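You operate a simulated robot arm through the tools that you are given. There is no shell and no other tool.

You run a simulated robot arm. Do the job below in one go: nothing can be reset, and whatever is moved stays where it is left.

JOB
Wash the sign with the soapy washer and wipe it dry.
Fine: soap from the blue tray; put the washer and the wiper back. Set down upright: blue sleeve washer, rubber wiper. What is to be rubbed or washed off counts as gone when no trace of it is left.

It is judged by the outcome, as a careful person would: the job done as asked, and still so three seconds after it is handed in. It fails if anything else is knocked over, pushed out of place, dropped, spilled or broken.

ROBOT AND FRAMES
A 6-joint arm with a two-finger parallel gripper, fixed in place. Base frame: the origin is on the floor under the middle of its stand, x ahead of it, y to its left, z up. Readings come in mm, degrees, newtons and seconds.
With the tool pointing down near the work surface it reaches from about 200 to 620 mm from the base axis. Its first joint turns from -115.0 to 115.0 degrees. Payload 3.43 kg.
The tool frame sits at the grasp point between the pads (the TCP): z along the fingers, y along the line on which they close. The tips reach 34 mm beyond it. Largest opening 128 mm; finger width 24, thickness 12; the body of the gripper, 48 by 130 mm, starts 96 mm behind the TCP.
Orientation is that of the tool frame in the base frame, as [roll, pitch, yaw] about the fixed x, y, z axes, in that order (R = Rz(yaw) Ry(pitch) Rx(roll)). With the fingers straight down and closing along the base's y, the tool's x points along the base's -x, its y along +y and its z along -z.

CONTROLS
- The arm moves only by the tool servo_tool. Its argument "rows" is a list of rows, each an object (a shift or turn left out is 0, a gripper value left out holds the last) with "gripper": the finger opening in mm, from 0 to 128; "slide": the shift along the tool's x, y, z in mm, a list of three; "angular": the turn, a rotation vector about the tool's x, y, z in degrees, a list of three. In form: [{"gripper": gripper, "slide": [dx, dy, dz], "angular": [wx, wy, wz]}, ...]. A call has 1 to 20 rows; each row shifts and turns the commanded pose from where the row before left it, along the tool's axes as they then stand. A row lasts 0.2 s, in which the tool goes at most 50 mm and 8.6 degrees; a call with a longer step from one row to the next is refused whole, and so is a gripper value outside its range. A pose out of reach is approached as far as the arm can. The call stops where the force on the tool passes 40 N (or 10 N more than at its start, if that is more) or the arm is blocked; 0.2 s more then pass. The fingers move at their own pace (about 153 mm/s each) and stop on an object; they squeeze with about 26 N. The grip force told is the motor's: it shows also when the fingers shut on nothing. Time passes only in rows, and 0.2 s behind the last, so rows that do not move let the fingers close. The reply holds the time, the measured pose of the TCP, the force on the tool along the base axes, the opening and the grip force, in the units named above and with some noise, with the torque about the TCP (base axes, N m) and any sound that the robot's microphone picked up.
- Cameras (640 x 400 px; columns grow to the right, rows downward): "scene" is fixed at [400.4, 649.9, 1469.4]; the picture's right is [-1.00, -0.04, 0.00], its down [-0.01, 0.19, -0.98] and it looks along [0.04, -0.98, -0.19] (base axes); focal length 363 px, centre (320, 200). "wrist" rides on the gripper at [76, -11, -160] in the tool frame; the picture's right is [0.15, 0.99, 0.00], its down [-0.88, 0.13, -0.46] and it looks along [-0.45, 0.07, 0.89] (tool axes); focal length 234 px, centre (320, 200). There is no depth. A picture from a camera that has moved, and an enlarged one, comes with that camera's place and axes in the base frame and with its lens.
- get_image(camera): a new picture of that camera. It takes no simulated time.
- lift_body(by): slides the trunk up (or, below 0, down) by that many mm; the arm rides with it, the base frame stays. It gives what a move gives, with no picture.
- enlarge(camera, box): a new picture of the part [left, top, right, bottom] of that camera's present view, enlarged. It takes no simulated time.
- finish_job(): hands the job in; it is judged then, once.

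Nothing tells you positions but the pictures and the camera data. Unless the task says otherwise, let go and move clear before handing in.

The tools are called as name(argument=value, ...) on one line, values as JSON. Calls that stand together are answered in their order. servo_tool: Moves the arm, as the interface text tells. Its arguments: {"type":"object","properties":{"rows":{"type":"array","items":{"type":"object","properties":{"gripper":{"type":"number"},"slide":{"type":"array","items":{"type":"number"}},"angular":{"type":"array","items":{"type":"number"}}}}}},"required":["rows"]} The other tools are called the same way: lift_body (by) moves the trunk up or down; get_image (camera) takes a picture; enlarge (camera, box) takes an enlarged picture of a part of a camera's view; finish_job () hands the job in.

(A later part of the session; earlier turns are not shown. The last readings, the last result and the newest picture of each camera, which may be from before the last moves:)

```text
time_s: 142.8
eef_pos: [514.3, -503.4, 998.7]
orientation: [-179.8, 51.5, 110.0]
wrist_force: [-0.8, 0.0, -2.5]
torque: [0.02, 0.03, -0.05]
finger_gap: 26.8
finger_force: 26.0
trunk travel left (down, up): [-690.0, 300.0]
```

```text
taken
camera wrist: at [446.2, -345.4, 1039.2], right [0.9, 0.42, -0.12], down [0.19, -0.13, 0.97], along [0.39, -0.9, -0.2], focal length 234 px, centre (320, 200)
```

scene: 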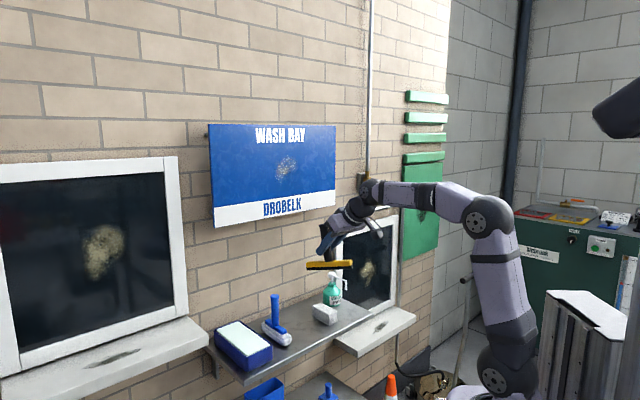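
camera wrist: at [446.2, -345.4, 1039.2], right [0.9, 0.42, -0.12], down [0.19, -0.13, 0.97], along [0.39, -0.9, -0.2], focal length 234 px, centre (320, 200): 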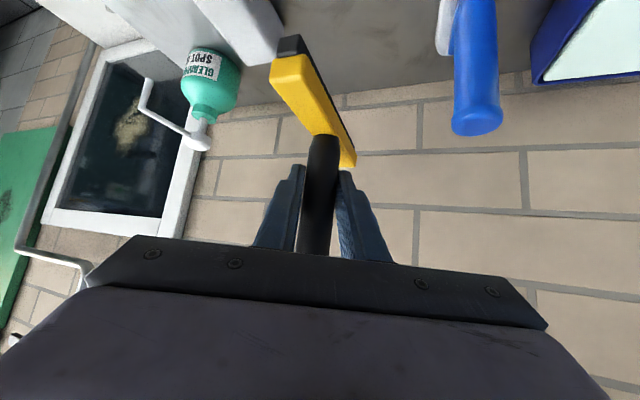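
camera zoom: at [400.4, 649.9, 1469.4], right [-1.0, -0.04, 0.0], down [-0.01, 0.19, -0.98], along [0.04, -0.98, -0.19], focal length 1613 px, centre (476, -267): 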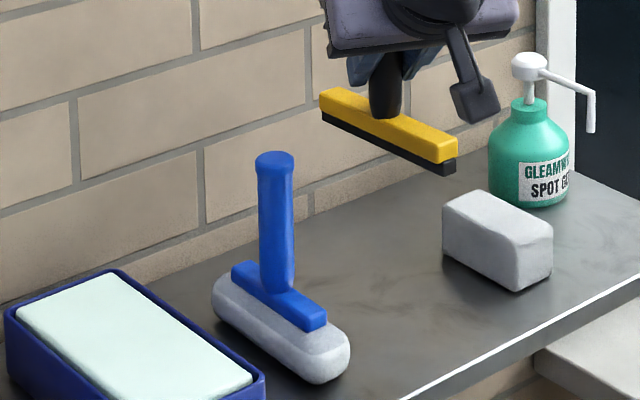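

servo_tool(rows=[{"slide": [0.8, 2.7, -1.0], "angular": [3.9, 0, 3.1]}, {"slide": [19.6, 0, 15.5]}, {"slide": [19.6, 0, 15.5]}, {"slide": [19.6, 0, 15.5]}, {"slide": [15.7, 0, 12.4]}, {}])

enlarge(camera="scene", box=[245, 280, 345, 355])

get_image(camera="wrist")

```text
time_s: 144.2
eef_pos: [517.3, -499.3, 903.7]
orientation: [-179.8, 51.7, 105.0]
wrist_force: [-0.3, 0.4, -2.0]
torque: [0.02, 0.0, 0.01]
finger_gap: 26.4
finger_force: 25.9
trunk travel left (down, up): [-690.0, 300.0]
```

```text
5.33 times, centred on (295, 318) of scene
camera zoom: at [400.4, 649.9, 1469.4], right [-1.0, -0.04, 0.0], down [-0.01, 0.19, -0.98], along [0.04, -0.98, -0.19], focal length 1936 px, centre (453, -427)
```

zoom: 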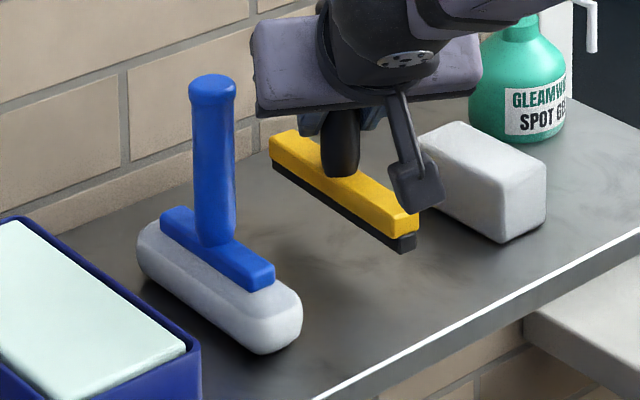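

```text
taken
camera wrist: at [464.6, -336.7, 943.8], right [0.93, 0.34, -0.12], down [0.18, -0.15, 0.97], along [0.31, -0.93, -0.2], focal length 234 px, centre (320, 200)
```

wrist: 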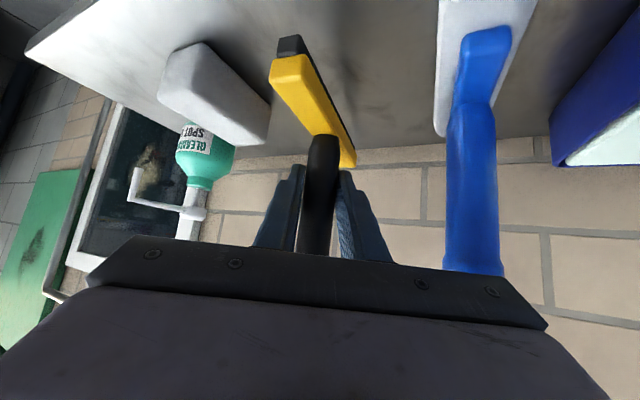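

servo_tool(rows=[{"slide": [5.5, 0, 4.3]}, {"slide": [3.1, 0, 2.5]}, {"slide": [1.6, 0, 1.24]}, {}])

enlarge(camera="scene", box=[245, 280, 345, 355])

```text
time_s: 145.2
eef_pos: [517.0, -499.6, 890.9]
orientation: [-179.8, 51.6, 105.0]
wrist_force: [0.1, 0.2, -1.8]
torque: [-0.02, 0.01, -0.01]
finger_gap: 26.7
finger_force: 26.0
trunk travel left (down, up): [-690.0, 300.0]
```

```text
5.33 times, centred on (295, 318) of scene
camera zoom: at [400.4, 649.9, 1469.4], right [-1.0, -0.04, 0.0], down [-0.01, 0.19, -0.98], along [0.04, -0.98, -0.19], focal length 1936 px, centre (453, -427)
```

zoom: 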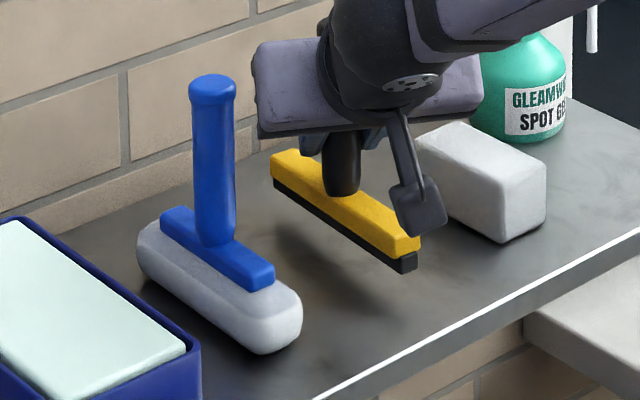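

servo_tool(rows=[{"slide": [2.0, 0, 1.55]}, {"slide": [2.0, 0, 1.55]}, {"slide": [1.6, 0, 1.24]}, {}])

enlarge(camera="scene", box=[245, 280, 345, 355])

```text
time_s: 146.2
eef_pos: [517.7, -499.9, 884.5]
orientation: [-179.8, 51.6, 105.1]
wrist_force: [-0.3, -0.9, -1.8]
torque: [0.02, 0.02, -0.01]
finger_gap: 26.5
finger_force: 26.0
trunk travel left (down, up): [-690.0, 300.0]
```

```text
5.33 times, centred on (295, 318) of scene
camera zoom: at [400.4, 649.9, 1469.4], right [-1.0, -0.04, 0.0], down [-0.01, 0.19, -0.98], along [0.04, -0.98, -0.19], focal length 1936 px, centre (453, -427)
```

zoom: 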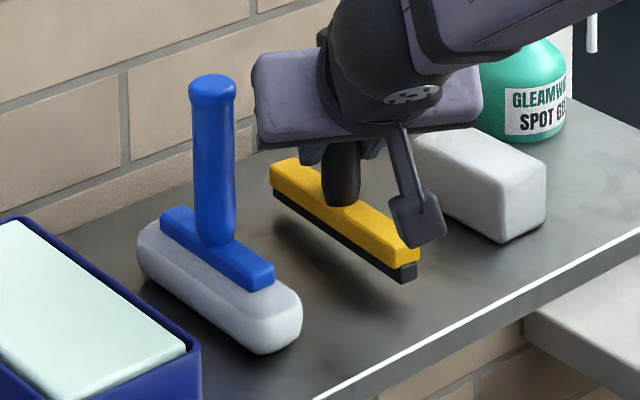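

servo_tool(rows=[{"slide": [1.6, 0, 1.24]}, {"slide": [1.6, 0, 1.24]}, {"slide": [0.8, 0, 0.62]}, {}])

enlarge(camera="scene", box=[265, 290, 325, 350])

```text
time_s: 147.2
eef_pos: [518.1, -499.2, 878.9]
orientation: [-179.8, 51.7, 105.1]
wrist_force: [0.2, -0.4, -2.7]
torque: [-0.03, -0.05, 0.03]
finger_gap: 26.6
finger_force: 26.3
trunk travel left (down, up): [-690.0, 300.0]
```

```text
6.67 times, centred on (295, 320) of scene
camera zoom: at [400.4, 649.9, 1469.4], right [-1.0, -0.04, 0.0], down [-0.01, 0.19, -0.98], along [0.04, -0.98, -0.19], focal length 2420 px, centre (487, -600)
```

zoom: 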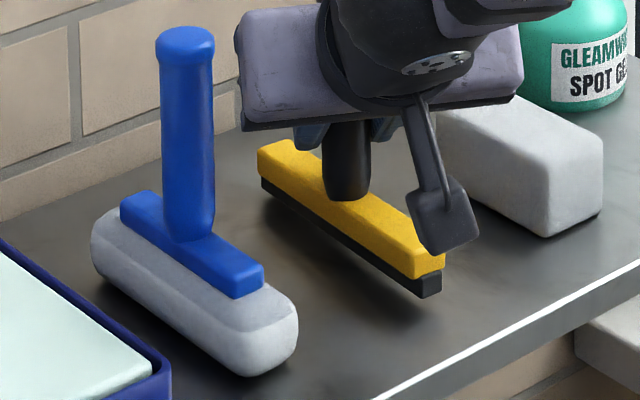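

servo_tool(rows=[{"slide": [1.2, 0, 0.93]}, {"slide": [1.2, 0, 0.93]}, {}])

servo_tool(rows=[{"slide": [1.2, 0, 0.93]}, {"slide": [1.2, 0, 0.93]}, {}])

enlarge(camera="scene", box=[265, 290, 325, 350])

```text
time_s: 148.0
eef_pos: [517.5, -498.9, 876.6]
orientation: [-179.8, 51.7, 104.9]
wrist_force: [0.1, 0.1, -2.3]
torque: [0.01, 0.0, -0.01]
finger_gap: 26.4
finger_force: 26.3
trunk travel left (down, up): [-690.0, 300.0]
```

```text
time_s: 148.8
eef_pos: [517.0, -498.7, 875.5]
orientation: [180.0, 51.7, 105.0]
wrist_force: [-2.5, 2.9, 4.3]
torque: [-0.25, -0.11, -0.07]
finger_gap: 26.4
finger_force: 26.3
trunk travel left (down, up): [-690.0, 300.0]
```

```text
6.67 times, centred on (295, 320) of scene
camera zoom: at [400.4, 649.9, 1469.4], right [-1.0, -0.04, 0.0], down [-0.01, 0.19, -0.98], along [0.04, -0.98, -0.19], focal length 2420 px, centre (487, -600)
```

zoom: 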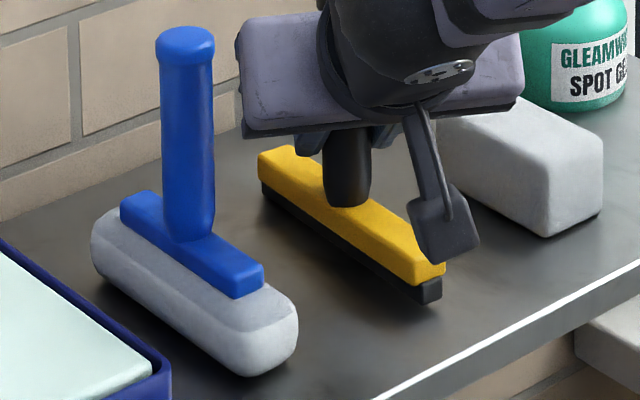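

servo_tool(rows=[{"slide": [-2.4, 0, -1.9]}, {"angular": [0, -3, 0]}, {}])

servo_tool(rows=[{"slide": [1.25, 0, 0.9]}, {"slide": [1.25, 0, 0.9]}, {}])

enlarge(camera="scene", box=[265, 290, 325, 350])

```text
time_s: 149.6
eef_pos: [517.4, -499.3, 875.9]
orientation: [-179.6, 54.6, 105.1]
wrist_force: [0.9, -1.0, -2.3]
torque: [0.02, 0.0, 0.0]
finger_gap: 26.6
finger_force: 26.5
trunk travel left (down, up): [-690.0, 300.0]
```

```text
time_s: 150.4
eef_pos: [518.0, -499.6, 874.8]
orientation: [-179.8, 54.6, 105.0]
wrist_force: [0.4, 1.1, -0.1]
torque: [0.19, 0.07, -0.03]
finger_gap: 26.6
finger_force: 25.8
trunk travel left (down, up): [-690.0, 300.0]
```

```text
6.67 times, centred on (295, 320) of scene
camera zoom: at [400.4, 649.9, 1469.4], right [-1.0, -0.04, 0.0], down [-0.01, 0.19, -0.98], along [0.04, -0.98, -0.19], focal length 2420 px, centre (487, -600)
```

zoom: 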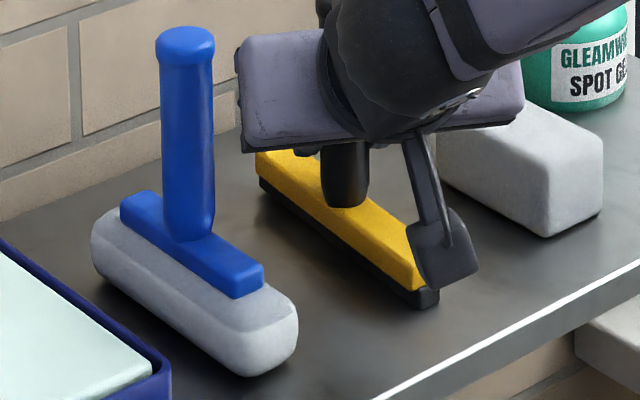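

servo_tool(rows=[{"angular": [0, 1.3, 0]}, {}])

servo_tool(rows=[{"slide": [0.8, 0, 0.6]}, {}])

```text
time_s: 151.0
eef_pos: [517.6, -498.6, 872.8]
orientation: [-179.7, 53.3, 105.0]
wrist_force: [1.2, -0.5, -1.5]
torque: [-0.1, -0.08, -0.04]
finger_gap: 26.4
finger_force: 25.9
trunk travel left (down, up): [-690.0, 300.0]
```

```text
time_s: 151.6
eef_pos: [517.6, -499.5, 871.7]
orientation: [-179.8, 53.3, 105.0]
wrist_force: [-1.0, 1.2, 1.9]
torque: [-0.25, -0.15, -0.03]
finger_gap: 26.6
finger_force: 25.9
trunk travel left (down, up): [-690.0, 300.0]
```

servo_tool(rows=[{"angular": [0, -0.6, 0]}, {}])

enlarge(camera="scene", box=[255, 280, 335, 350])

get_image(camera="wrist")

```text
time_s: 152.2
eef_pos: [518.1, -499.8, 872.5]
orientation: [-179.8, 54.0, 105.0]
wrist_force: [0.4, 2.8, 2.6]
torque: [0.5, 0.21, -0.1]
finger_gap: 26.5
finger_force: 25.8
trunk travel left (down, up): [-690.0, 300.0]
```

```text
5.71 times, centred on (295, 315) of scene
camera zoom: at [400.4, 649.9, 1469.4], right [-1.0, -0.04, 0.0], down [-0.01, 0.19, -0.98], along [0.04, -0.98, -0.19], focal length 2074 px, centre (463, -457)
```

zoom: 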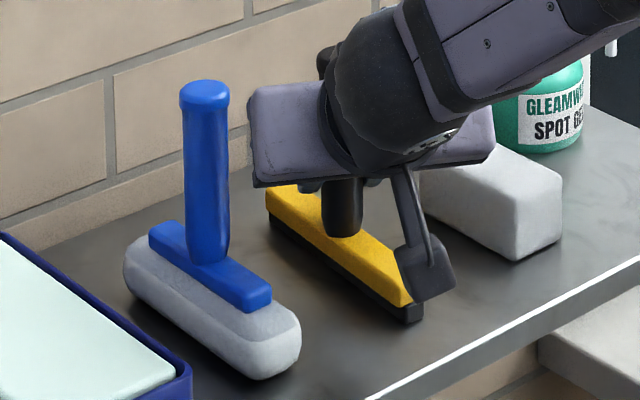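

```text
taken
camera wrist: at [463.9, -334.1, 905.7], right [0.93, 0.34, -0.12], down [0.17, -0.11, 0.98], along [0.32, -0.93, -0.16], focal length 234 px, centre (320, 200)
```

wrist: 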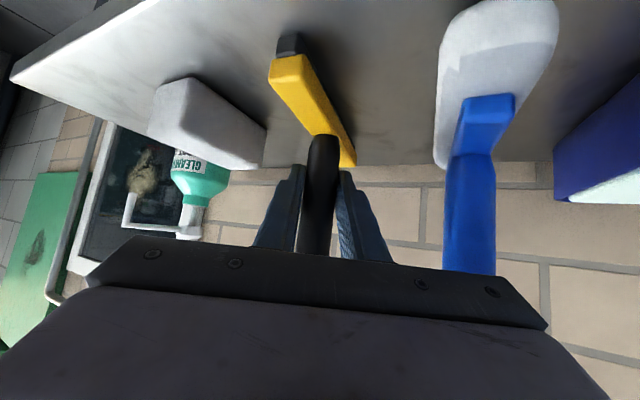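

servo_tool(rows=[{"angular": [0, 0.3, 0]}, {"gripper": 30}, {"gripper": 36}, {"gripper": 46}, {"gripper": 60}, {}])

enlarge(camera="scene", box=[255, 280, 335, 350])

get_image(camera="wrist")

```text
time_s: 153.6
eef_pos: [518.3, -498.7, 871.4]
orientation: [-179.7, 53.6, 105.0]
wrist_force: [0.1, 0.0, 0.0]
torque: [0.01, -0.02, 0.0]
finger_gap: 59.7
finger_force: 0.1
trunk travel left (down, up): [-690.0, 300.0]
```

```text
5.71 times, centred on (295, 315) of scene
camera zoom: at [400.4, 649.9, 1469.4], right [-1.0, -0.04, 0.0], down [-0.01, 0.19, -0.98], along [0.04, -0.98, -0.19], focal length 2074 px, centre (463, -457)
```

zoom: 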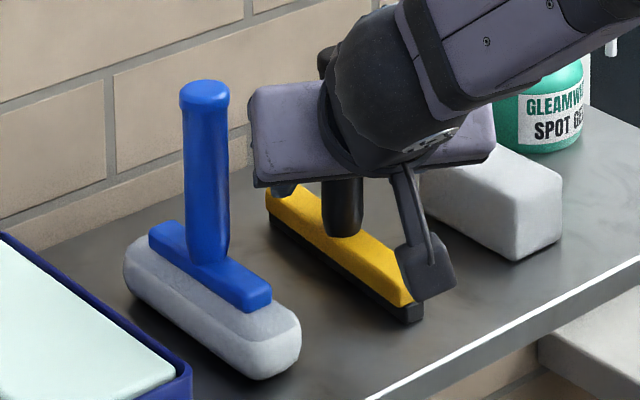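

```text
taken
camera wrist: at [463.6, -334.2, 906.1], right [0.93, 0.34, -0.12], down [0.17, -0.12, 0.98], along [0.32, -0.93, -0.17], focal length 234 px, centre (320, 200)
```

wrist: 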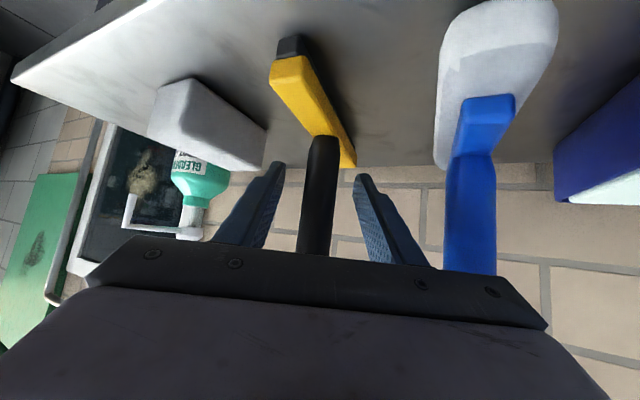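

servo_tool(rows=[{"slide": [0, 0, -20]}, {"slide": [0, 0, -35]}, {"slide": [0, 0, -40]}, {"slide": [0, 0, -40]}, {}])

enlarge(camera="scene", box=[205, 275, 345, 380])

get_image(camera="wrist")

```text
time_s: 154.8
eef_pos: [490.0, -391.9, 952.1]
orientation: [-179.8, 53.6, 105.0]
wrist_force: [0.2, -0.5, 0.0]
torque: [-0.03, 0.02, 0.01]
finger_gap: 60.1
finger_force: 0.1
trunk travel left (down, up): [-690.0, 300.0]
```

```text
3.81 times, centred on (275, 328) of scene
camera zoom: at [400.4, 649.9, 1469.4], right [-1.0, -0.04, 0.0], down [-0.01, 0.19, -0.98], along [0.04, -0.98, -0.19], focal length 1383 px, centre (491, -286)
```

zoom: 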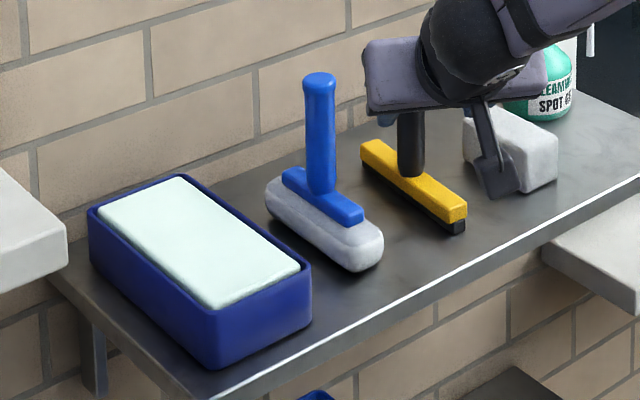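

```text
taken
camera wrist: at [436.5, -227.6, 985.7], right [0.93, 0.34, -0.12], down [0.17, -0.12, 0.98], along [0.32, -0.93, -0.17], focal length 234 px, centre (320, 200)
```

wrist: 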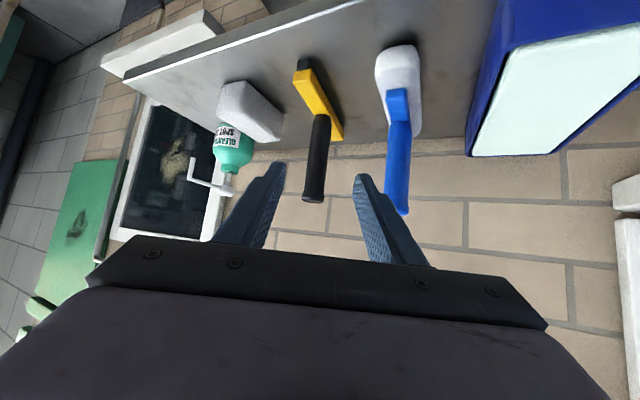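

Both tools are standing in place. Now for a second, longer wash: I'll square the tool and pick the washer up again.

servo_tool(rows=[{"slide": [-13.8, 11.6, -38.6]}, {"slide": [-13.8, 11.6, -38.6]}, {"angular": [-6.05, 0, -4.45]}, {"angular": [-6.05, 0, -4.45]}, {"angular": [-6.05, 0, -4.45]}, {"angular": [-6.05, 0, -4.45]}, {"angular": [0, 4.55, 0]}, {"gripper": 70, "angular": [0, 4.55, 0]}, {}])

get_image(camera="wrist")

enlarge(camera="scene", box=[205, 275, 345, 380])

```text
time_s: 156.8
eef_pos: [500.6, -344.0, 1020.3]
orientation: [-179.9, 44.4, 135.0]
wrist_force: [-0.7, 0.1, 0.2]
torque: [-0.01, -0.02, 0.0]
finger_gap: 70.1
finger_force: 0.0
trunk travel left (down, up): [-690.0, 300.0]
```

```text
taken
camera wrist: at [377.0, -234.5, 1081.5], right [0.63, 0.77, -0.1], down [0.31, -0.13, 0.94], along [0.71, -0.62, -0.32], focal length 234 px, centre (320, 200)
```

wrist: 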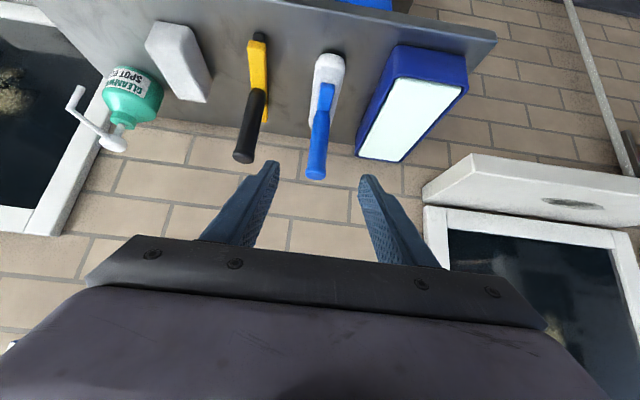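

```text
3.81 times, centred on (275, 328) of scene
camera zoom: at [400.4, 649.9, 1469.4], right [-1.0, -0.04, 0.0], down [-0.01, 0.19, -0.98], along [0.04, -0.98, -0.19], focal length 1383 px, centre (491, -286)
```

zoom: 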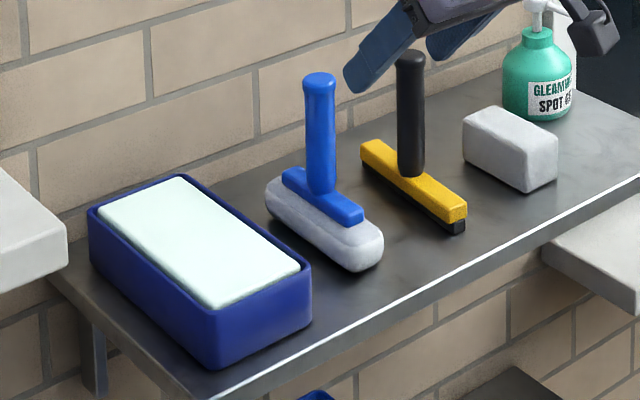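

servo_tool(rows=[{"slide": [0.5, 0.4, 40]}, {"slide": [0.5, 0.4, 40]}, {"slide": [0.5, 0.4, 40]}, {"slide": [0.5, 0.4, 30]}, {"slide": [0.5, 0.4, 22.6]}, {}])

get_image(camera="wrist")

```text
time_s: 158.2
eef_pos: [586.5, -427.7, 894.4]
orientation: [-179.9, 44.3, 135.0]
wrist_force: [-0.3, 0.3, -0.1]
torque: [0.01, 0.0, 0.02]
finger_gap: 69.8
finger_force: 0.1
trunk travel left (down, up): [-690.0, 300.0]
```

```text
taken
camera wrist: at [463.1, -318.7, 955.8], right [0.63, 0.77, -0.1], down [0.31, -0.13, 0.94], along [0.71, -0.62, -0.32], focal length 234 px, centre (320, 200)
```

wrist: 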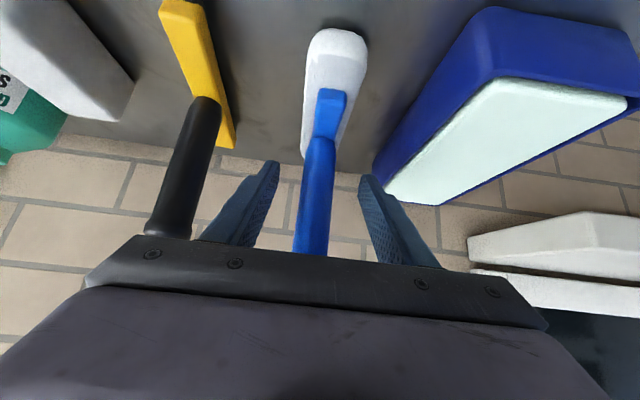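

servo_tool(rows=[{"slide": [5.2, 0, 5.4]}, {"gripper": 5}, {"gripper": 5}, {"gripper": 5}, {}])

servo_tool(rows=[{"slide": [-14, 0, -14.3]}, {"slide": [-19.3, 0, -19.6]}, {"slide": [-19.3, 0, -19.6]}, {"slide": [-19.3, 0, -19.6]}, {"slide": [-0.5, 30, 0.5]}, {"slide": [-0.5, 30, 0.5]}, {"slide": [-0.5, 30, 0.5]}, {"slide": [-0.6, 29, 0.6]}, {}])

enlarge(camera="scene", box=[185, 260, 345, 380])

get_image(camera="wrist")

```text
time_s: 159.4
eef_pos: [587.6, -426.9, 888.7]
orientation: [-180.0, 44.4, 135.0]
wrist_force: [0.0, 0.5, -0.1]
torque: [-0.06, -0.11, 0.04]
finger_gap: 26.4
finger_force: 26.6
trunk travel left (down, up): [-690.0, 300.0]
```

```text
time_s: 161.4
eef_pos: [672.6, -345.0, 991.1]
orientation: [-179.9, 44.4, 134.8]
wrist_force: [-0.3, -0.1, -2.0]
torque: [0.05, 0.03, 0.02]
finger_gap: 26.2
finger_force: 26.1
trunk travel left (down, up): [-690.0, 300.0]
```

```text
3.33 times, centred on (265, 320) of scene
camera zoom: at [400.4, 649.9, 1469.4], right [-1.0, -0.04, 0.0], down [-0.01, 0.19, -0.98], along [0.04, -0.98, -0.19], focal length 1210 px, centre (503, -200)
```

zoom: 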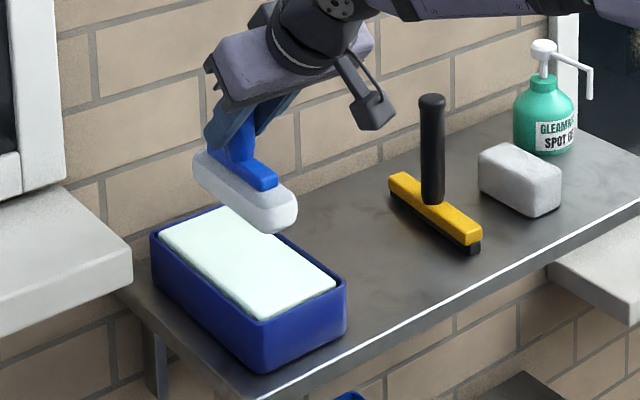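

```text
taken
camera wrist: at [548.1, -235.3, 1052.4], right [0.63, 0.77, -0.1], down [0.31, -0.13, 0.94], along [0.71, -0.62, -0.32], focal length 234 px, centre (320, 200)
```

wrist: 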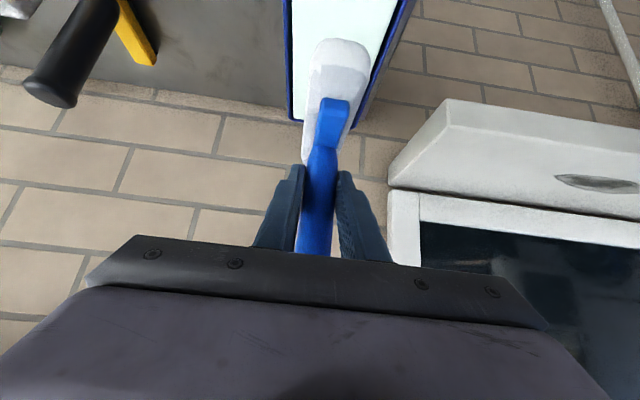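

servo_tool(rows=[{"slide": [14, 0, 14.3]}, {"slide": [14, 0, 14.3]}, {"slide": [7, 0, 7.1]}, {"slide": [2.1, 0, 2.1]}, {"slide": [2.1, 0, 2.1]}, {"slide": [2.1, 0, 2.1]}, {}])

servo_tool(rows=[{"slide": [1.4, 0, 1.4]}, {"slide": [1.4, 0, 1.4]}, {"slide": [1.4, 0, 1.4]}, {}])

```text
time_s: 163.0
eef_pos: [672.2, -346.7, 931.0]
orientation: [-179.9, 44.5, 135.1]
wrist_force: [1.8, 0.6, 1.3]
torque: [-0.08, -0.19, 0.04]
finger_gap: 26.5
finger_force: 26.1
trunk travel left (down, up): [-690.0, 300.0]
```

```text
time_s: 164.0
eef_pos: [672.1, -345.6, 927.5]
orientation: [-180.0, 44.6, 134.9]
wrist_force: [1.4, -1.6, 5.7]
torque: [-0.01, 0.0, 0.0]
finger_gap: 26.4
finger_force: 26.0
trunk travel left (down, up): [-690.0, 300.0]
```

servo_tool(rows=[{"slide": [1.4, 0, 1.4]}, {"slide": [0.7, 0, 0.7]}, {}, {}, {}, {}])

servo_tool(rows=[{"slide": [-7, 0, -7]}, {"slide": [-14, 0, -14.2]}, {"slide": [-17.5, 0, -17.8]}, {"slide": [-17.5, 0, -17.8]}, {"slide": [9.6, -20, -37.4]}, {"slide": [9.6, -20, -37.4]}, {"slide": [9.6, -20, -37.4]}, {"slide": [9.6, -20, -37.4]}, {}])

get_image(camera="scene")

```text
time_s: 165.4
eef_pos: [672.5, -344.8, 926.2]
orientation: [179.9, 44.8, 134.9]
wrist_force: [2.0, -2.6, 17.6]
torque: [-0.08, -0.16, 0.01]
finger_gap: 26.2
finger_force: 25.6
trunk travel left (down, up): [-690.0, 300.0]
```

```text
time_s: 167.4
eef_pos: [523.1, -308.8, 1079.4]
orientation: [-179.9, 44.3, 134.9]
wrist_force: [0.3, -0.2, -1.4]
torque: [-0.01, 0.02, 0.0]
finger_gap: 26.3
finger_force: 26.8
trunk travel left (down, up): [-690.0, 300.0]
```

```text
taken
```

scene: 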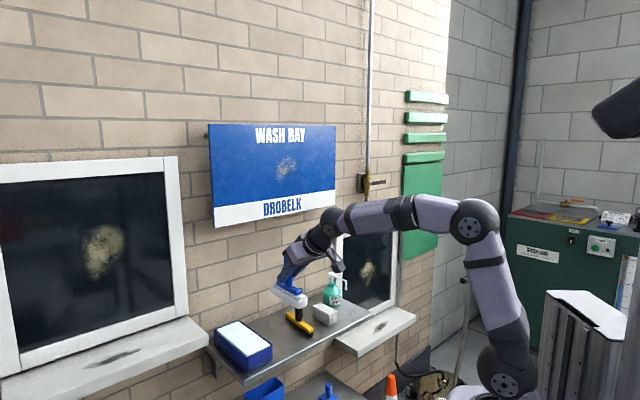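

servo_tool(rows=[{"slide": [-9.6, -34.9, -9.8]}, {"slide": [-9.6, -34.9, -9.8]}, {"slide": [-9.6, -34.9, -9.8]}, {"slide": [-9.6, -34.9, -9.8]}, {"angular": [0, 2.3, 0]}, {}])

servo_tool(rows=[{"angular": [0, 0, -8.55]}, {"angular": [0, 0, -8.55]}, {"angular": [0, 0, -8.55]}, {"angular": [0, 0, -8.55]}, {"angular": [0, 0, -8.55]}, {"angular": [0, 0, -8.55]}, {"angular": [0, 0, -8.55]}, {"angular": [0, 0, -8.55]}, {"angular": [0, 0, -8.55]}, {"angular": [0, 0, -8.55]}, {"angular": [0, 0, -8.55]}, {"angular": [0, 0, -8.55]}, {"angular": [0, 0, -8.55]}, {"angular": [0, 0, -8.55]}, {"angular": [0, 0, -8.55]}, {"angular": [0, 0, -8.55]}, {"angular": [0, 0, -8.55]}, {"angular": [0, 0, -8.55]}, {}])

lift_body(by=300)

get_image(camera="wrist")

```text
time_s: 168.8
eef_pos: [422.8, -406.9, 1137.6]
orientation: [-179.9, 42.1, 135.0]
wrist_force: [0.5, 0.6, -1.3]
torque: [-0.01, -0.01, 0.0]
finger_gap: 26.4
finger_force: 25.6
trunk travel left (down, up): [-690.0, 300.0]
```

```text
time_s: 172.8
eef_pos: [423.5, -407.4, 1137.1]
orientation: [-158.5, -37.0, -78.4]
wrist_force: [-0.4, -0.7, -1.8]
torque: [0.1, 0.02, 0.03]
finger_gap: 26.6
finger_force: 25.7
trunk travel left (down, up): [-690.0, 300.0]
```

```text
time_s: 175.8
eef_pos: [424.8, -408.1, 1437.6]
orientation: [-158.4, -37.0, -78.5]
wrist_force: [0.8, 0.0, -2.0]
torque: [0.09, 0.02, 0.0]
finger_gap: 26.6
finger_force: 25.4
trunk travel left (down, up): [-990.0, 0.0]
```

```text
taken
camera wrist: at [371.9, -386.2, 1604.4], right [-0.83, -0.51, -0.2], down [-0.47, 0.85, -0.23], along [0.29, -0.1, -0.95], focal length 234 px, centre (320, 200)
```

wrist: 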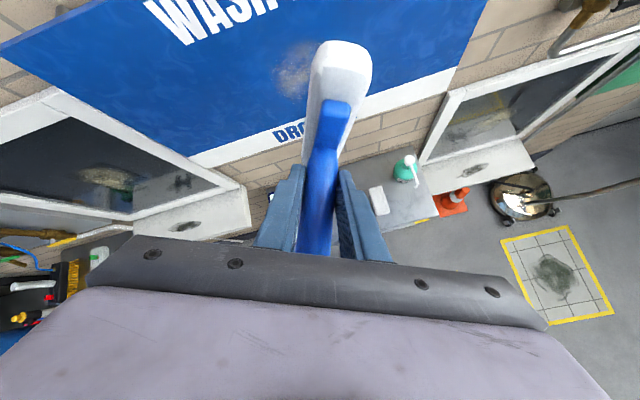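

servo_tool(rows=[{"slide": [5, 10.5, 37]}, {"slide": [5, 10.5, 37]}, {"slide": [5, 10.5, 37]}, {"slide": [13.3, -6.5, 13.4]}, {"slide": [6.6, -3.3, 6.7]}, {}])

servo_tool(rows=[{"slide": [2.0, -1.0, 2.0]}, {"slide": [1.33, -0.65, 1.34]}, {}])

```text
time_s: 177.2
eef_pos: [472.9, -504.8, 1354.4]
orientation: [-158.4, -37.0, -78.5]
wrist_force: [-0.2, 0.3, -0.7]
torque: [0.08, 0.04, 0.0]
finger_gap: 26.0
finger_force: 26.4
trunk travel left (down, up): [-990.0, 0.0]
```

```text
time_s: 178.0
eef_pos: [476.2, -509.0, 1355.1]
orientation: [-158.5, -37.1, -78.5]
wrist_force: [0.6, -0.9, -2.0]
torque: [0.07, 0.03, -0.01]
finger_gap: 26.4
finger_force: 26.1
trunk travel left (down, up): [-990.0, 0.0]
```

servo_tool(rows=[{"slide": [1.33, -0.65, 1.34]}, {"slide": [1.33, -0.65, 1.34]}, {}])

servo_tool(rows=[{"slide": [1.33, -0.65, 1.34]}, {"slide": [1.33, -0.65, 1.34]}, {}])

```text
time_s: 178.8
eef_pos: [479.4, -511.8, 1354.6]
orientation: [-158.4, -37.0, -78.6]
wrist_force: [-0.7, 0.6, -1.6]
torque: [0.08, 0.04, 0.02]
finger_gap: 26.4
finger_force: 25.6
trunk travel left (down, up): [-990.0, 0.0]
```

```text
time_s: 179.6
eef_pos: [481.2, -512.3, 1355.4]
orientation: [-158.4, -37.1, -78.4]
wrist_force: [-7.2, 10.3, -2.7]
torque: [0.07, 0.09, 0.05]
finger_gap: 26.2
finger_force: 26.2
trunk travel left (down, up): [-990.0, 0.0]
```

servo_tool(rows=[{"slide": [4.5, 8.92, 0.1]}, {"slide": [4.5, 8.92, 0.1]}, {"slide": [-4.5, -8.92, -0.1]}, {"slide": [-4.5, -8.92, -0.1]}, {"slide": [-4.5, -8.92, -0.1]}, {"slide": [-4.5, -8.92, -0.1]}, {"slide": [-4.5, -8.92, -0.1]}, {"slide": [-4.5, -8.92, -0.1]}, {"slide": [-4.5, -8.92, -0.1]}, {"slide": [-4.5, -8.92, -0.1]}, {"slide": [-4.5, -8.92, -0.1]}, {"slide": [-4.5, -8.92, -0.1]}, {"slide": [-4.5, -8.92, -0.1]}, {"slide": [-4.5, -8.92, -0.1]}, {"slide": [-4.5, -8.92, -0.1]}, {"slide": [-4.5, -8.92, -0.1]}])

enlarge(camera="scene", box=[210, 110, 370, 230])

get_image(camera="wrist")

```text
time_s: 183.0
eef_pos: [564.7, -428.7, 1353.6]
orientation: [-158.4, -37.1, -78.4]
wrist_force: [0.5, 0.7, -2.1]
torque: [0.09, 0.07, -0.01]
finger_gap: 26.2
finger_force: 25.2
trunk travel left (down, up): [-990.0, 0.0]
```

```text
3.33 times, centred on (290, 170) of scene
camera zoom: at [400.4, 649.9, 1469.4], right [-1.0, -0.04, 0.0], down [-0.01, 0.19, -0.98], along [0.04, -0.98, -0.19], focal length 1210 px, centre (420, 300)
```

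zoom: 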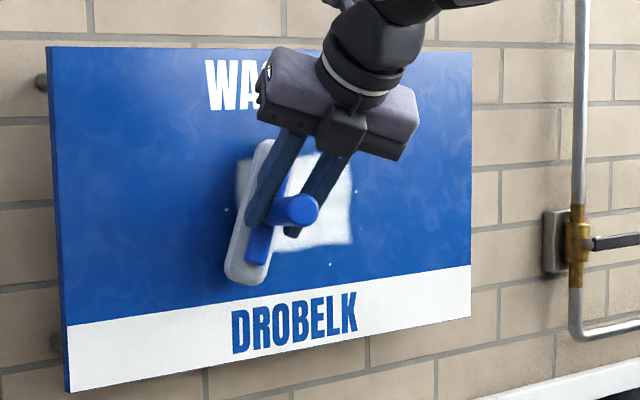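

```text
taken
camera wrist: at [513.9, -407.1, 1521.3], right [-0.83, -0.51, -0.2], down [-0.47, 0.85, -0.23], along [0.29, -0.1, -0.95], focal length 234 px, centre (320, 200)
```

wrist: 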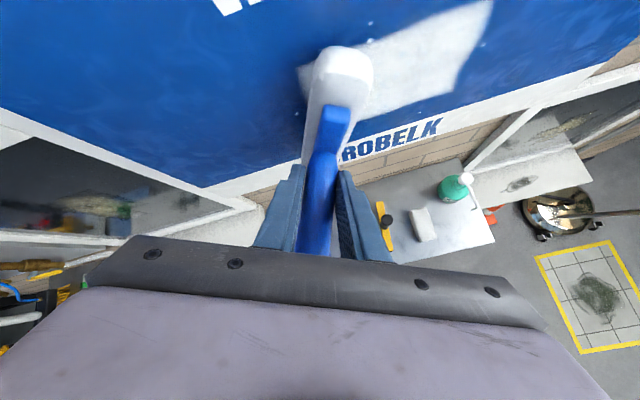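

servo_tool(rows=[{"slide": [1.33, -0.65, 1.34]}, {"slide": [1.33, -0.65, 1.34]}, {"slide": [0.66, -0.33, 0.67]}, {}])

```text
time_s: 184.0
eef_pos: [567.0, -429.6, 1354.8]
orientation: [-158.5, -37.0, -78.4]
wrist_force: [-8.0, 10.4, -3.3]
torque: [0.23, 0.24, -0.02]
finger_gap: 26.1
finger_force: 26.2
trunk travel left (down, up): [-990.0, 0.0]
```

servo_tool(rows=[{"slide": [4.43, 8.97, 0]}, {"slide": [4.43, 8.97, 0]}, {"slide": [4.43, 8.97, 0]}, {"slide": [4.43, 8.97, 0]}, {"slide": [4.43, 8.97, 0]}, {"slide": [4.43, 8.97, 0]}, {"slide": [4.43, 8.97, 0]}])

servo_tool(rows=[{"slide": [4.43, 8.97, 0]}, {"slide": [4.43, 8.97, 0]}, {"slide": [4.43, 8.97, 0]}, {"slide": [4.43, 8.97, 0]}, {"slide": [4.43, 8.97, 0]}, {"slide": [4.43, 8.97, 0]}, {"slide": [4.43, 8.97, 0]}])

enlarge(camera="scene", box=[230, 120, 350, 210])

```text
time_s: 185.6
eef_pos: [517.2, -480.5, 1355.4]
orientation: [-158.4, -37.2, -78.5]
wrist_force: [-4.6, 9.1, -1.7]
torque: [0.02, -0.03, 0.13]
finger_gap: 26.6
finger_force: 25.8
trunk travel left (down, up): [-990.0, 0.0]
```

```text
time_s: 187.2
eef_pos: [468.1, -529.5, 1355.7]
orientation: [-158.4, -37.2, -78.5]
wrist_force: [-2.3, 5.0, -2.2]
torque: [-0.08, -0.05, 0.0]
finger_gap: 26.1
finger_force: 26.2
trunk travel left (down, up): [-990.0, 0.0]
```

```text
4.44 times, centred on (290, 165) of scene
camera zoom: at [400.4, 649.9, 1469.4], right [-1.0, -0.04, 0.0], down [-0.01, 0.19, -0.98], along [0.04, -0.98, -0.19], focal length 1613 px, centre (453, 356)
```

zoom: 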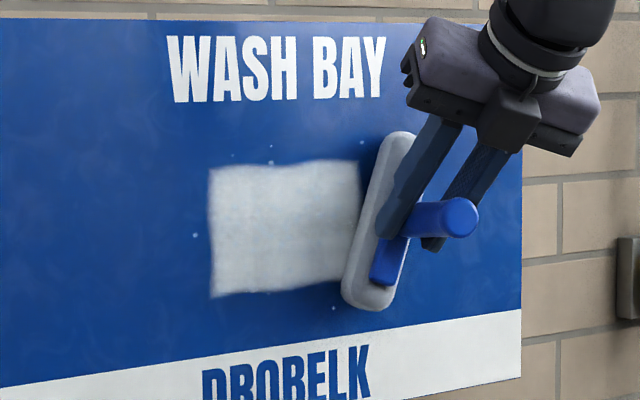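

enlarge(camera="scene", box=[260, 145, 310, 185])

get_image(camera="wrist")

```text
10.00 times, centred on (285, 165) of scene
camera zoom: at [400.4, 649.9, 1469.4], right [-1.0, -0.04, 0.0], down [-0.01, 0.19, -0.98], along [0.04, -0.98, -0.19], focal length 3630 px, centre (670, 550)
```

zoom: 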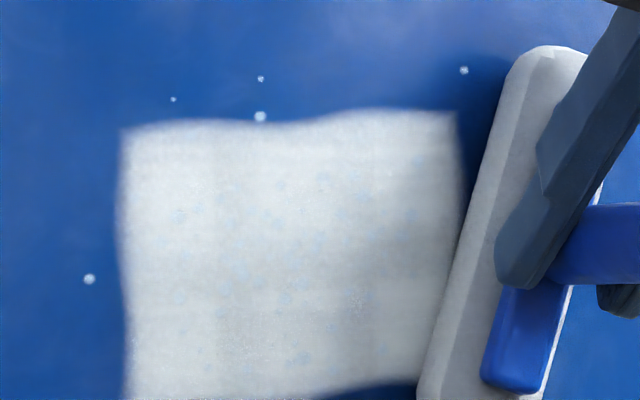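

```text
taken
camera wrist: at [416.1, -508.6, 1523.5], right [-0.83, -0.51, -0.2], down [-0.47, 0.85, -0.23], along [0.29, -0.1, -0.95], focal length 234 px, centre (320, 200)
```

wrist: 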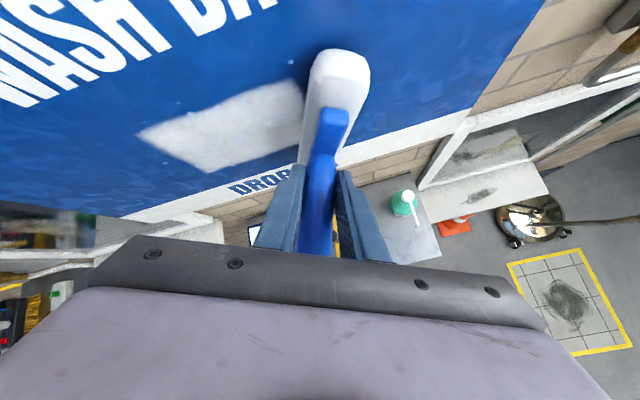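

servo_tool(rows=[{"slide": [1.33, -0.65, 1.34]}, {"slide": [-4.43, -8.97, 0]}, {"slide": [-4.43, -8.97, 0]}, {"slide": [-4.43, -8.97, 0]}, {"slide": [-4.43, -8.97, 0]}, {"slide": [-4.43, -8.97, 0]}, {"slide": [-4.43, -8.97, 0]}, {"slide": [-4.43, -8.97, 0]}, {"slide": [-4.43, -8.97, 0]}, {"slide": [-4.43, -8.97, 0]}, {"slide": [-4.43, -8.97, 0]}, {"slide": [-4.43, -8.97, 0]}, {"slide": [-4.43, -8.97, 0]}, {"slide": [-4.43, -8.97, 0]}, {"slide": [-4.43, -8.97, 0]}])

servo_tool(rows=[{"slide": [1.33, -0.65, 1.34]}, {"slide": [4.43, 8.97, 0]}, {"slide": [4.43, 8.97, 0]}, {"slide": [4.43, 8.97, 0]}, {"slide": [4.43, 8.97, 0]}, {"slide": [4.43, 8.97, 0]}, {"slide": [4.43, 8.97, 0]}, {"slide": [4.43, 8.97, 0]}])

```text
time_s: 190.4
eef_pos: [567.4, -432.1, 1354.0]
orientation: [-158.3, -37.1, -78.6]
wrist_force: [-10.0, 5.8, -1.0]
torque: [0.08, 0.22, -0.35]
finger_gap: 25.9
finger_force: 25.9
trunk travel left (down, up): [-990.0, 0.0]
```

```text
time_s: 192.2
eef_pos: [519.9, -481.1, 1356.3]
orientation: [-158.4, -37.3, -78.5]
wrist_force: [-5.8, 11.2, -1.4]
torque: [0.17, 0.15, 0.11]
finger_gap: 26.1
finger_force: 26.1
trunk travel left (down, up): [-990.0, 0.0]
```

servo_tool(rows=[{"slide": [4.43, 8.97, 0]}, {"slide": [4.43, 8.97, 0]}, {"slide": [4.43, 8.97, 0]}, {"slide": [4.43, 8.97, 0]}, {"slide": [4.43, 8.97, 0]}, {"slide": [4.43, 8.97, 0]}, {"slide": [4.43, 8.97, 0]}])

servo_tool(rows=[{"slide": [-4.43, -8.97, 0]}, {"slide": [-4.43, -8.97, 0]}, {"slide": [-4.43, -8.97, 0]}, {"slide": [-4.43, -8.97, 0]}, {"slide": [-4.43, -8.97, 0]}, {"slide": [-4.43, -8.97, 0]}, {"slide": [-4.43, -8.97, 0]}, {"slide": [-4.43, -8.97, 0]}, {"slide": [-4.43, -8.97, 0]}, {"slide": [-4.43, -8.97, 0]}, {"slide": [-4.43, -8.97, 0]}, {"slide": [-4.43, -8.97, 0]}, {"slide": [-4.43, -8.97, 0]}, {"slide": [-4.43, -8.97, 0]}])

servo_tool(rows=[{"slide": [4.43, 8.97, 0]}, {"slide": [4.43, 8.97, 0]}, {"slide": [4.43, 8.97, 0]}, {"slide": [4.43, 8.97, 0]}, {"slide": [4.43, 8.97, 0]}, {"slide": [4.43, 8.97, 0]}, {"slide": [4.43, 8.97, 0]}, {"slide": [4.43, 8.97, 0]}, {"slide": [4.43, 8.97, 0]}, {"slide": [4.43, 8.97, 0]}, {"slide": [4.43, 8.97, 0]}, {"slide": [4.43, 8.97, 0]}, {"slide": [4.43, 8.97, 0]}, {"slide": [4.43, 8.97, 0]}])

enlarge(camera="scene", box=[260, 145, 310, 185])

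get_image(camera="wrist")

```text
time_s: 193.8
eef_pos: [470.4, -531.2, 1355.1]
orientation: [-158.5, -37.3, -78.5]
wrist_force: [-6.0, 11.0, -2.1]
torque: [-0.09, -0.06, 0.07]
finger_gap: 26.0
finger_force: 25.5
trunk travel left (down, up): [-990.0, 0.0]
```

```text
time_s: 196.8
eef_pos: [569.7, -433.0, 1355.5]
orientation: [-158.4, -37.0, -78.6]
wrist_force: [-13.2, 5.4, -1.7]
torque: [0.14, 0.27, -0.47]
finger_gap: 26.1
finger_force: 26.4
trunk travel left (down, up): [-990.0, 0.0]
```

```text
time_s: 199.8
eef_pos: [470.0, -534.0, 1354.0]
orientation: [-158.3, -37.0, -78.5]
wrist_force: [-2.0, 2.6, -1.2]
torque: [-0.1, -0.07, -0.04]
finger_gap: 26.0
finger_force: 25.9
trunk travel left (down, up): [-990.0, 0.0]
```

```text
10.00 times, centred on (285, 165) of scene
camera zoom: at [400.4, 649.9, 1469.4], right [-1.0, -0.04, 0.0], down [-0.01, 0.19, -0.98], along [0.04, -0.98, -0.19], focal length 3630 px, centre (670, 550)
```

zoom: 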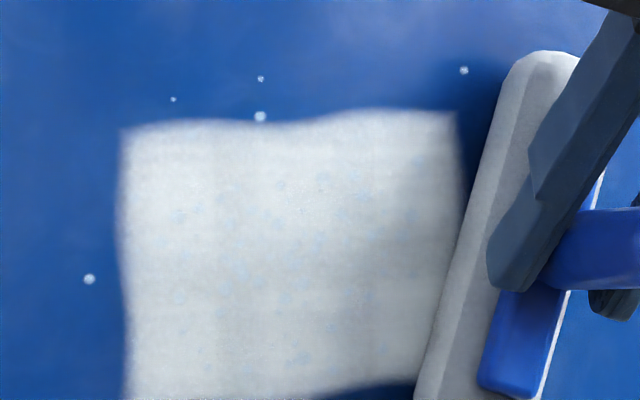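

```text
taken
camera wrist: at [419.2, -512.0, 1522.3], right [-0.83, -0.51, -0.2], down [-0.47, 0.85, -0.23], along [0.29, -0.1, -0.95], focal length 234 px, centre (320, 200)
```

wrist: 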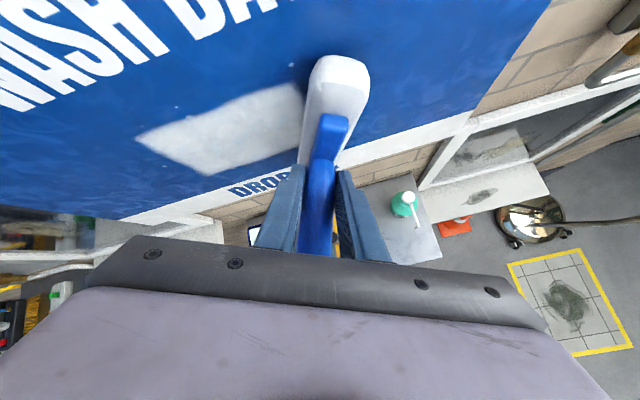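

servo_tool(rows=[{"slide": [1.33, -0.65, 1.34]}, {"slide": [0.66, -0.33, 0.67]}, {"slide": [-4.43, -8.97, 0]}, {"slide": [-4.43, -8.97, 0]}, {"slide": [-4.43, -8.97, 0]}, {"slide": [-4.43, -8.97, 0]}, {"slide": [-4.43, -8.97, 0]}, {"slide": [-4.43, -8.97, 0]}, {"slide": [-4.43, -8.97, 0]}, {"slide": [-4.43, -8.97, 0]}, {"slide": [-4.43, -8.97, 0]}, {"slide": [-4.43, -8.97, 0]}, {"slide": [-4.43, -8.97, 0]}, {"slide": [-4.43, -8.97, 0]}, {"slide": [-4.43, -8.97, 0]}, {"slide": [-4.43, -8.97, 0]}])

servo_tool(rows=[{"slide": [0.66, -0.33, 0.67]}, {"slide": [4.43, 8.97, 0]}, {"slide": [4.43, 8.97, 0]}, {"slide": [4.43, 8.97, 0]}, {"slide": [4.43, 8.97, 0]}, {"slide": [4.43, 8.97, 0]}, {"slide": [4.43, 8.97, 0]}, {"slide": [4.43, 8.97, 0]}, {"slide": [4.43, 8.97, 0]}, {"slide": [4.43, 8.97, 0]}, {"slide": [4.43, 8.97, 0]}, {"slide": [4.43, 8.97, 0]}, {"slide": [4.43, 8.97, 0]}, {"slide": [4.43, 8.97, 0]}, {"slide": [4.43, 8.97, 0]}])

servo_tool(rows=[{"slide": [1.33, -0.65, 1.34]}, {"slide": [-4.43, -8.97, 0]}, {"slide": [-4.43, -8.97, 0]}, {"slide": [-4.43, -8.97, 0]}, {"slide": [-4.43, -8.97, 0]}, {"slide": [-4.43, -8.97, 0]}, {"slide": [-4.43, -8.97, 0]}, {"slide": [-4.43, -8.97, 0]}, {"slide": [-4.43, -8.97, 0]}, {"slide": [-4.43, -8.97, 0]}, {"slide": [-4.43, -8.97, 0]}, {"slide": [-4.43, -8.97, 0]}, {"slide": [-4.43, -8.97, 0]}, {"slide": [-4.43, -8.97, 0]}, {"slide": [-4.43, -8.97, 0]}])

get_image(camera="wrist")

enlarge(camera="scene", box=[210, 110, 370, 230])

```text
time_s: 203.2
eef_pos: [570.1, -436.2, 1355.9]
orientation: [-158.4, -37.1, -78.5]
wrist_force: [-15.9, 6.7, -1.8]
torque: [0.1, 0.33, -0.56]
finger_gap: 26.5
finger_force: 25.8
trunk travel left (down, up): [-990.0, 0.0]
```

```text
time_s: 206.4
eef_pos: [472.9, -534.4, 1355.5]
orientation: [-158.5, -37.3, -78.5]
wrist_force: [-4.7, 10.5, -2.0]
torque: [0.09, -0.04, 0.27]
finger_gap: 25.6
finger_force: 26.2
trunk travel left (down, up): [-990.0, 0.0]
```

```text
time_s: 209.6
eef_pos: [572.8, -437.3, 1356.6]
orientation: [-158.3, -37.1, -78.6]
wrist_force: [-15.0, 6.5, -2.0]
torque: [0.12, 0.32, -0.46]
finger_gap: 25.8
finger_force: 26.1
trunk travel left (down, up): [-990.0, 0.0]
```

```text
taken
camera wrist: at [520.7, -415.9, 1523.9], right [-0.83, -0.51, -0.2], down [-0.47, 0.85, -0.23], along [0.29, -0.1, -0.95], focal length 234 px, centre (320, 200)
```

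wrist: 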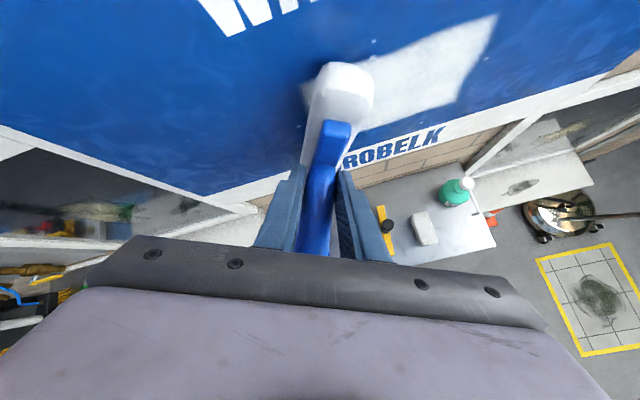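

```text
3.33 times, centred on (290, 170) of scene
camera zoom: at [400.4, 649.9, 1469.4], right [-1.0, -0.04, 0.0], down [-0.01, 0.19, -0.98], along [0.04, -0.98, -0.19], focal length 1210 px, centre (420, 300)
```

zoom: 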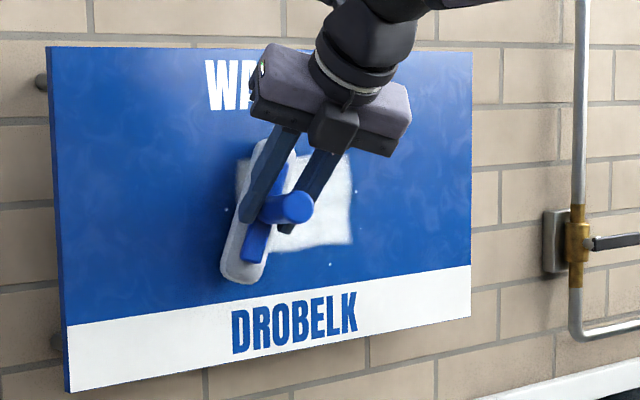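

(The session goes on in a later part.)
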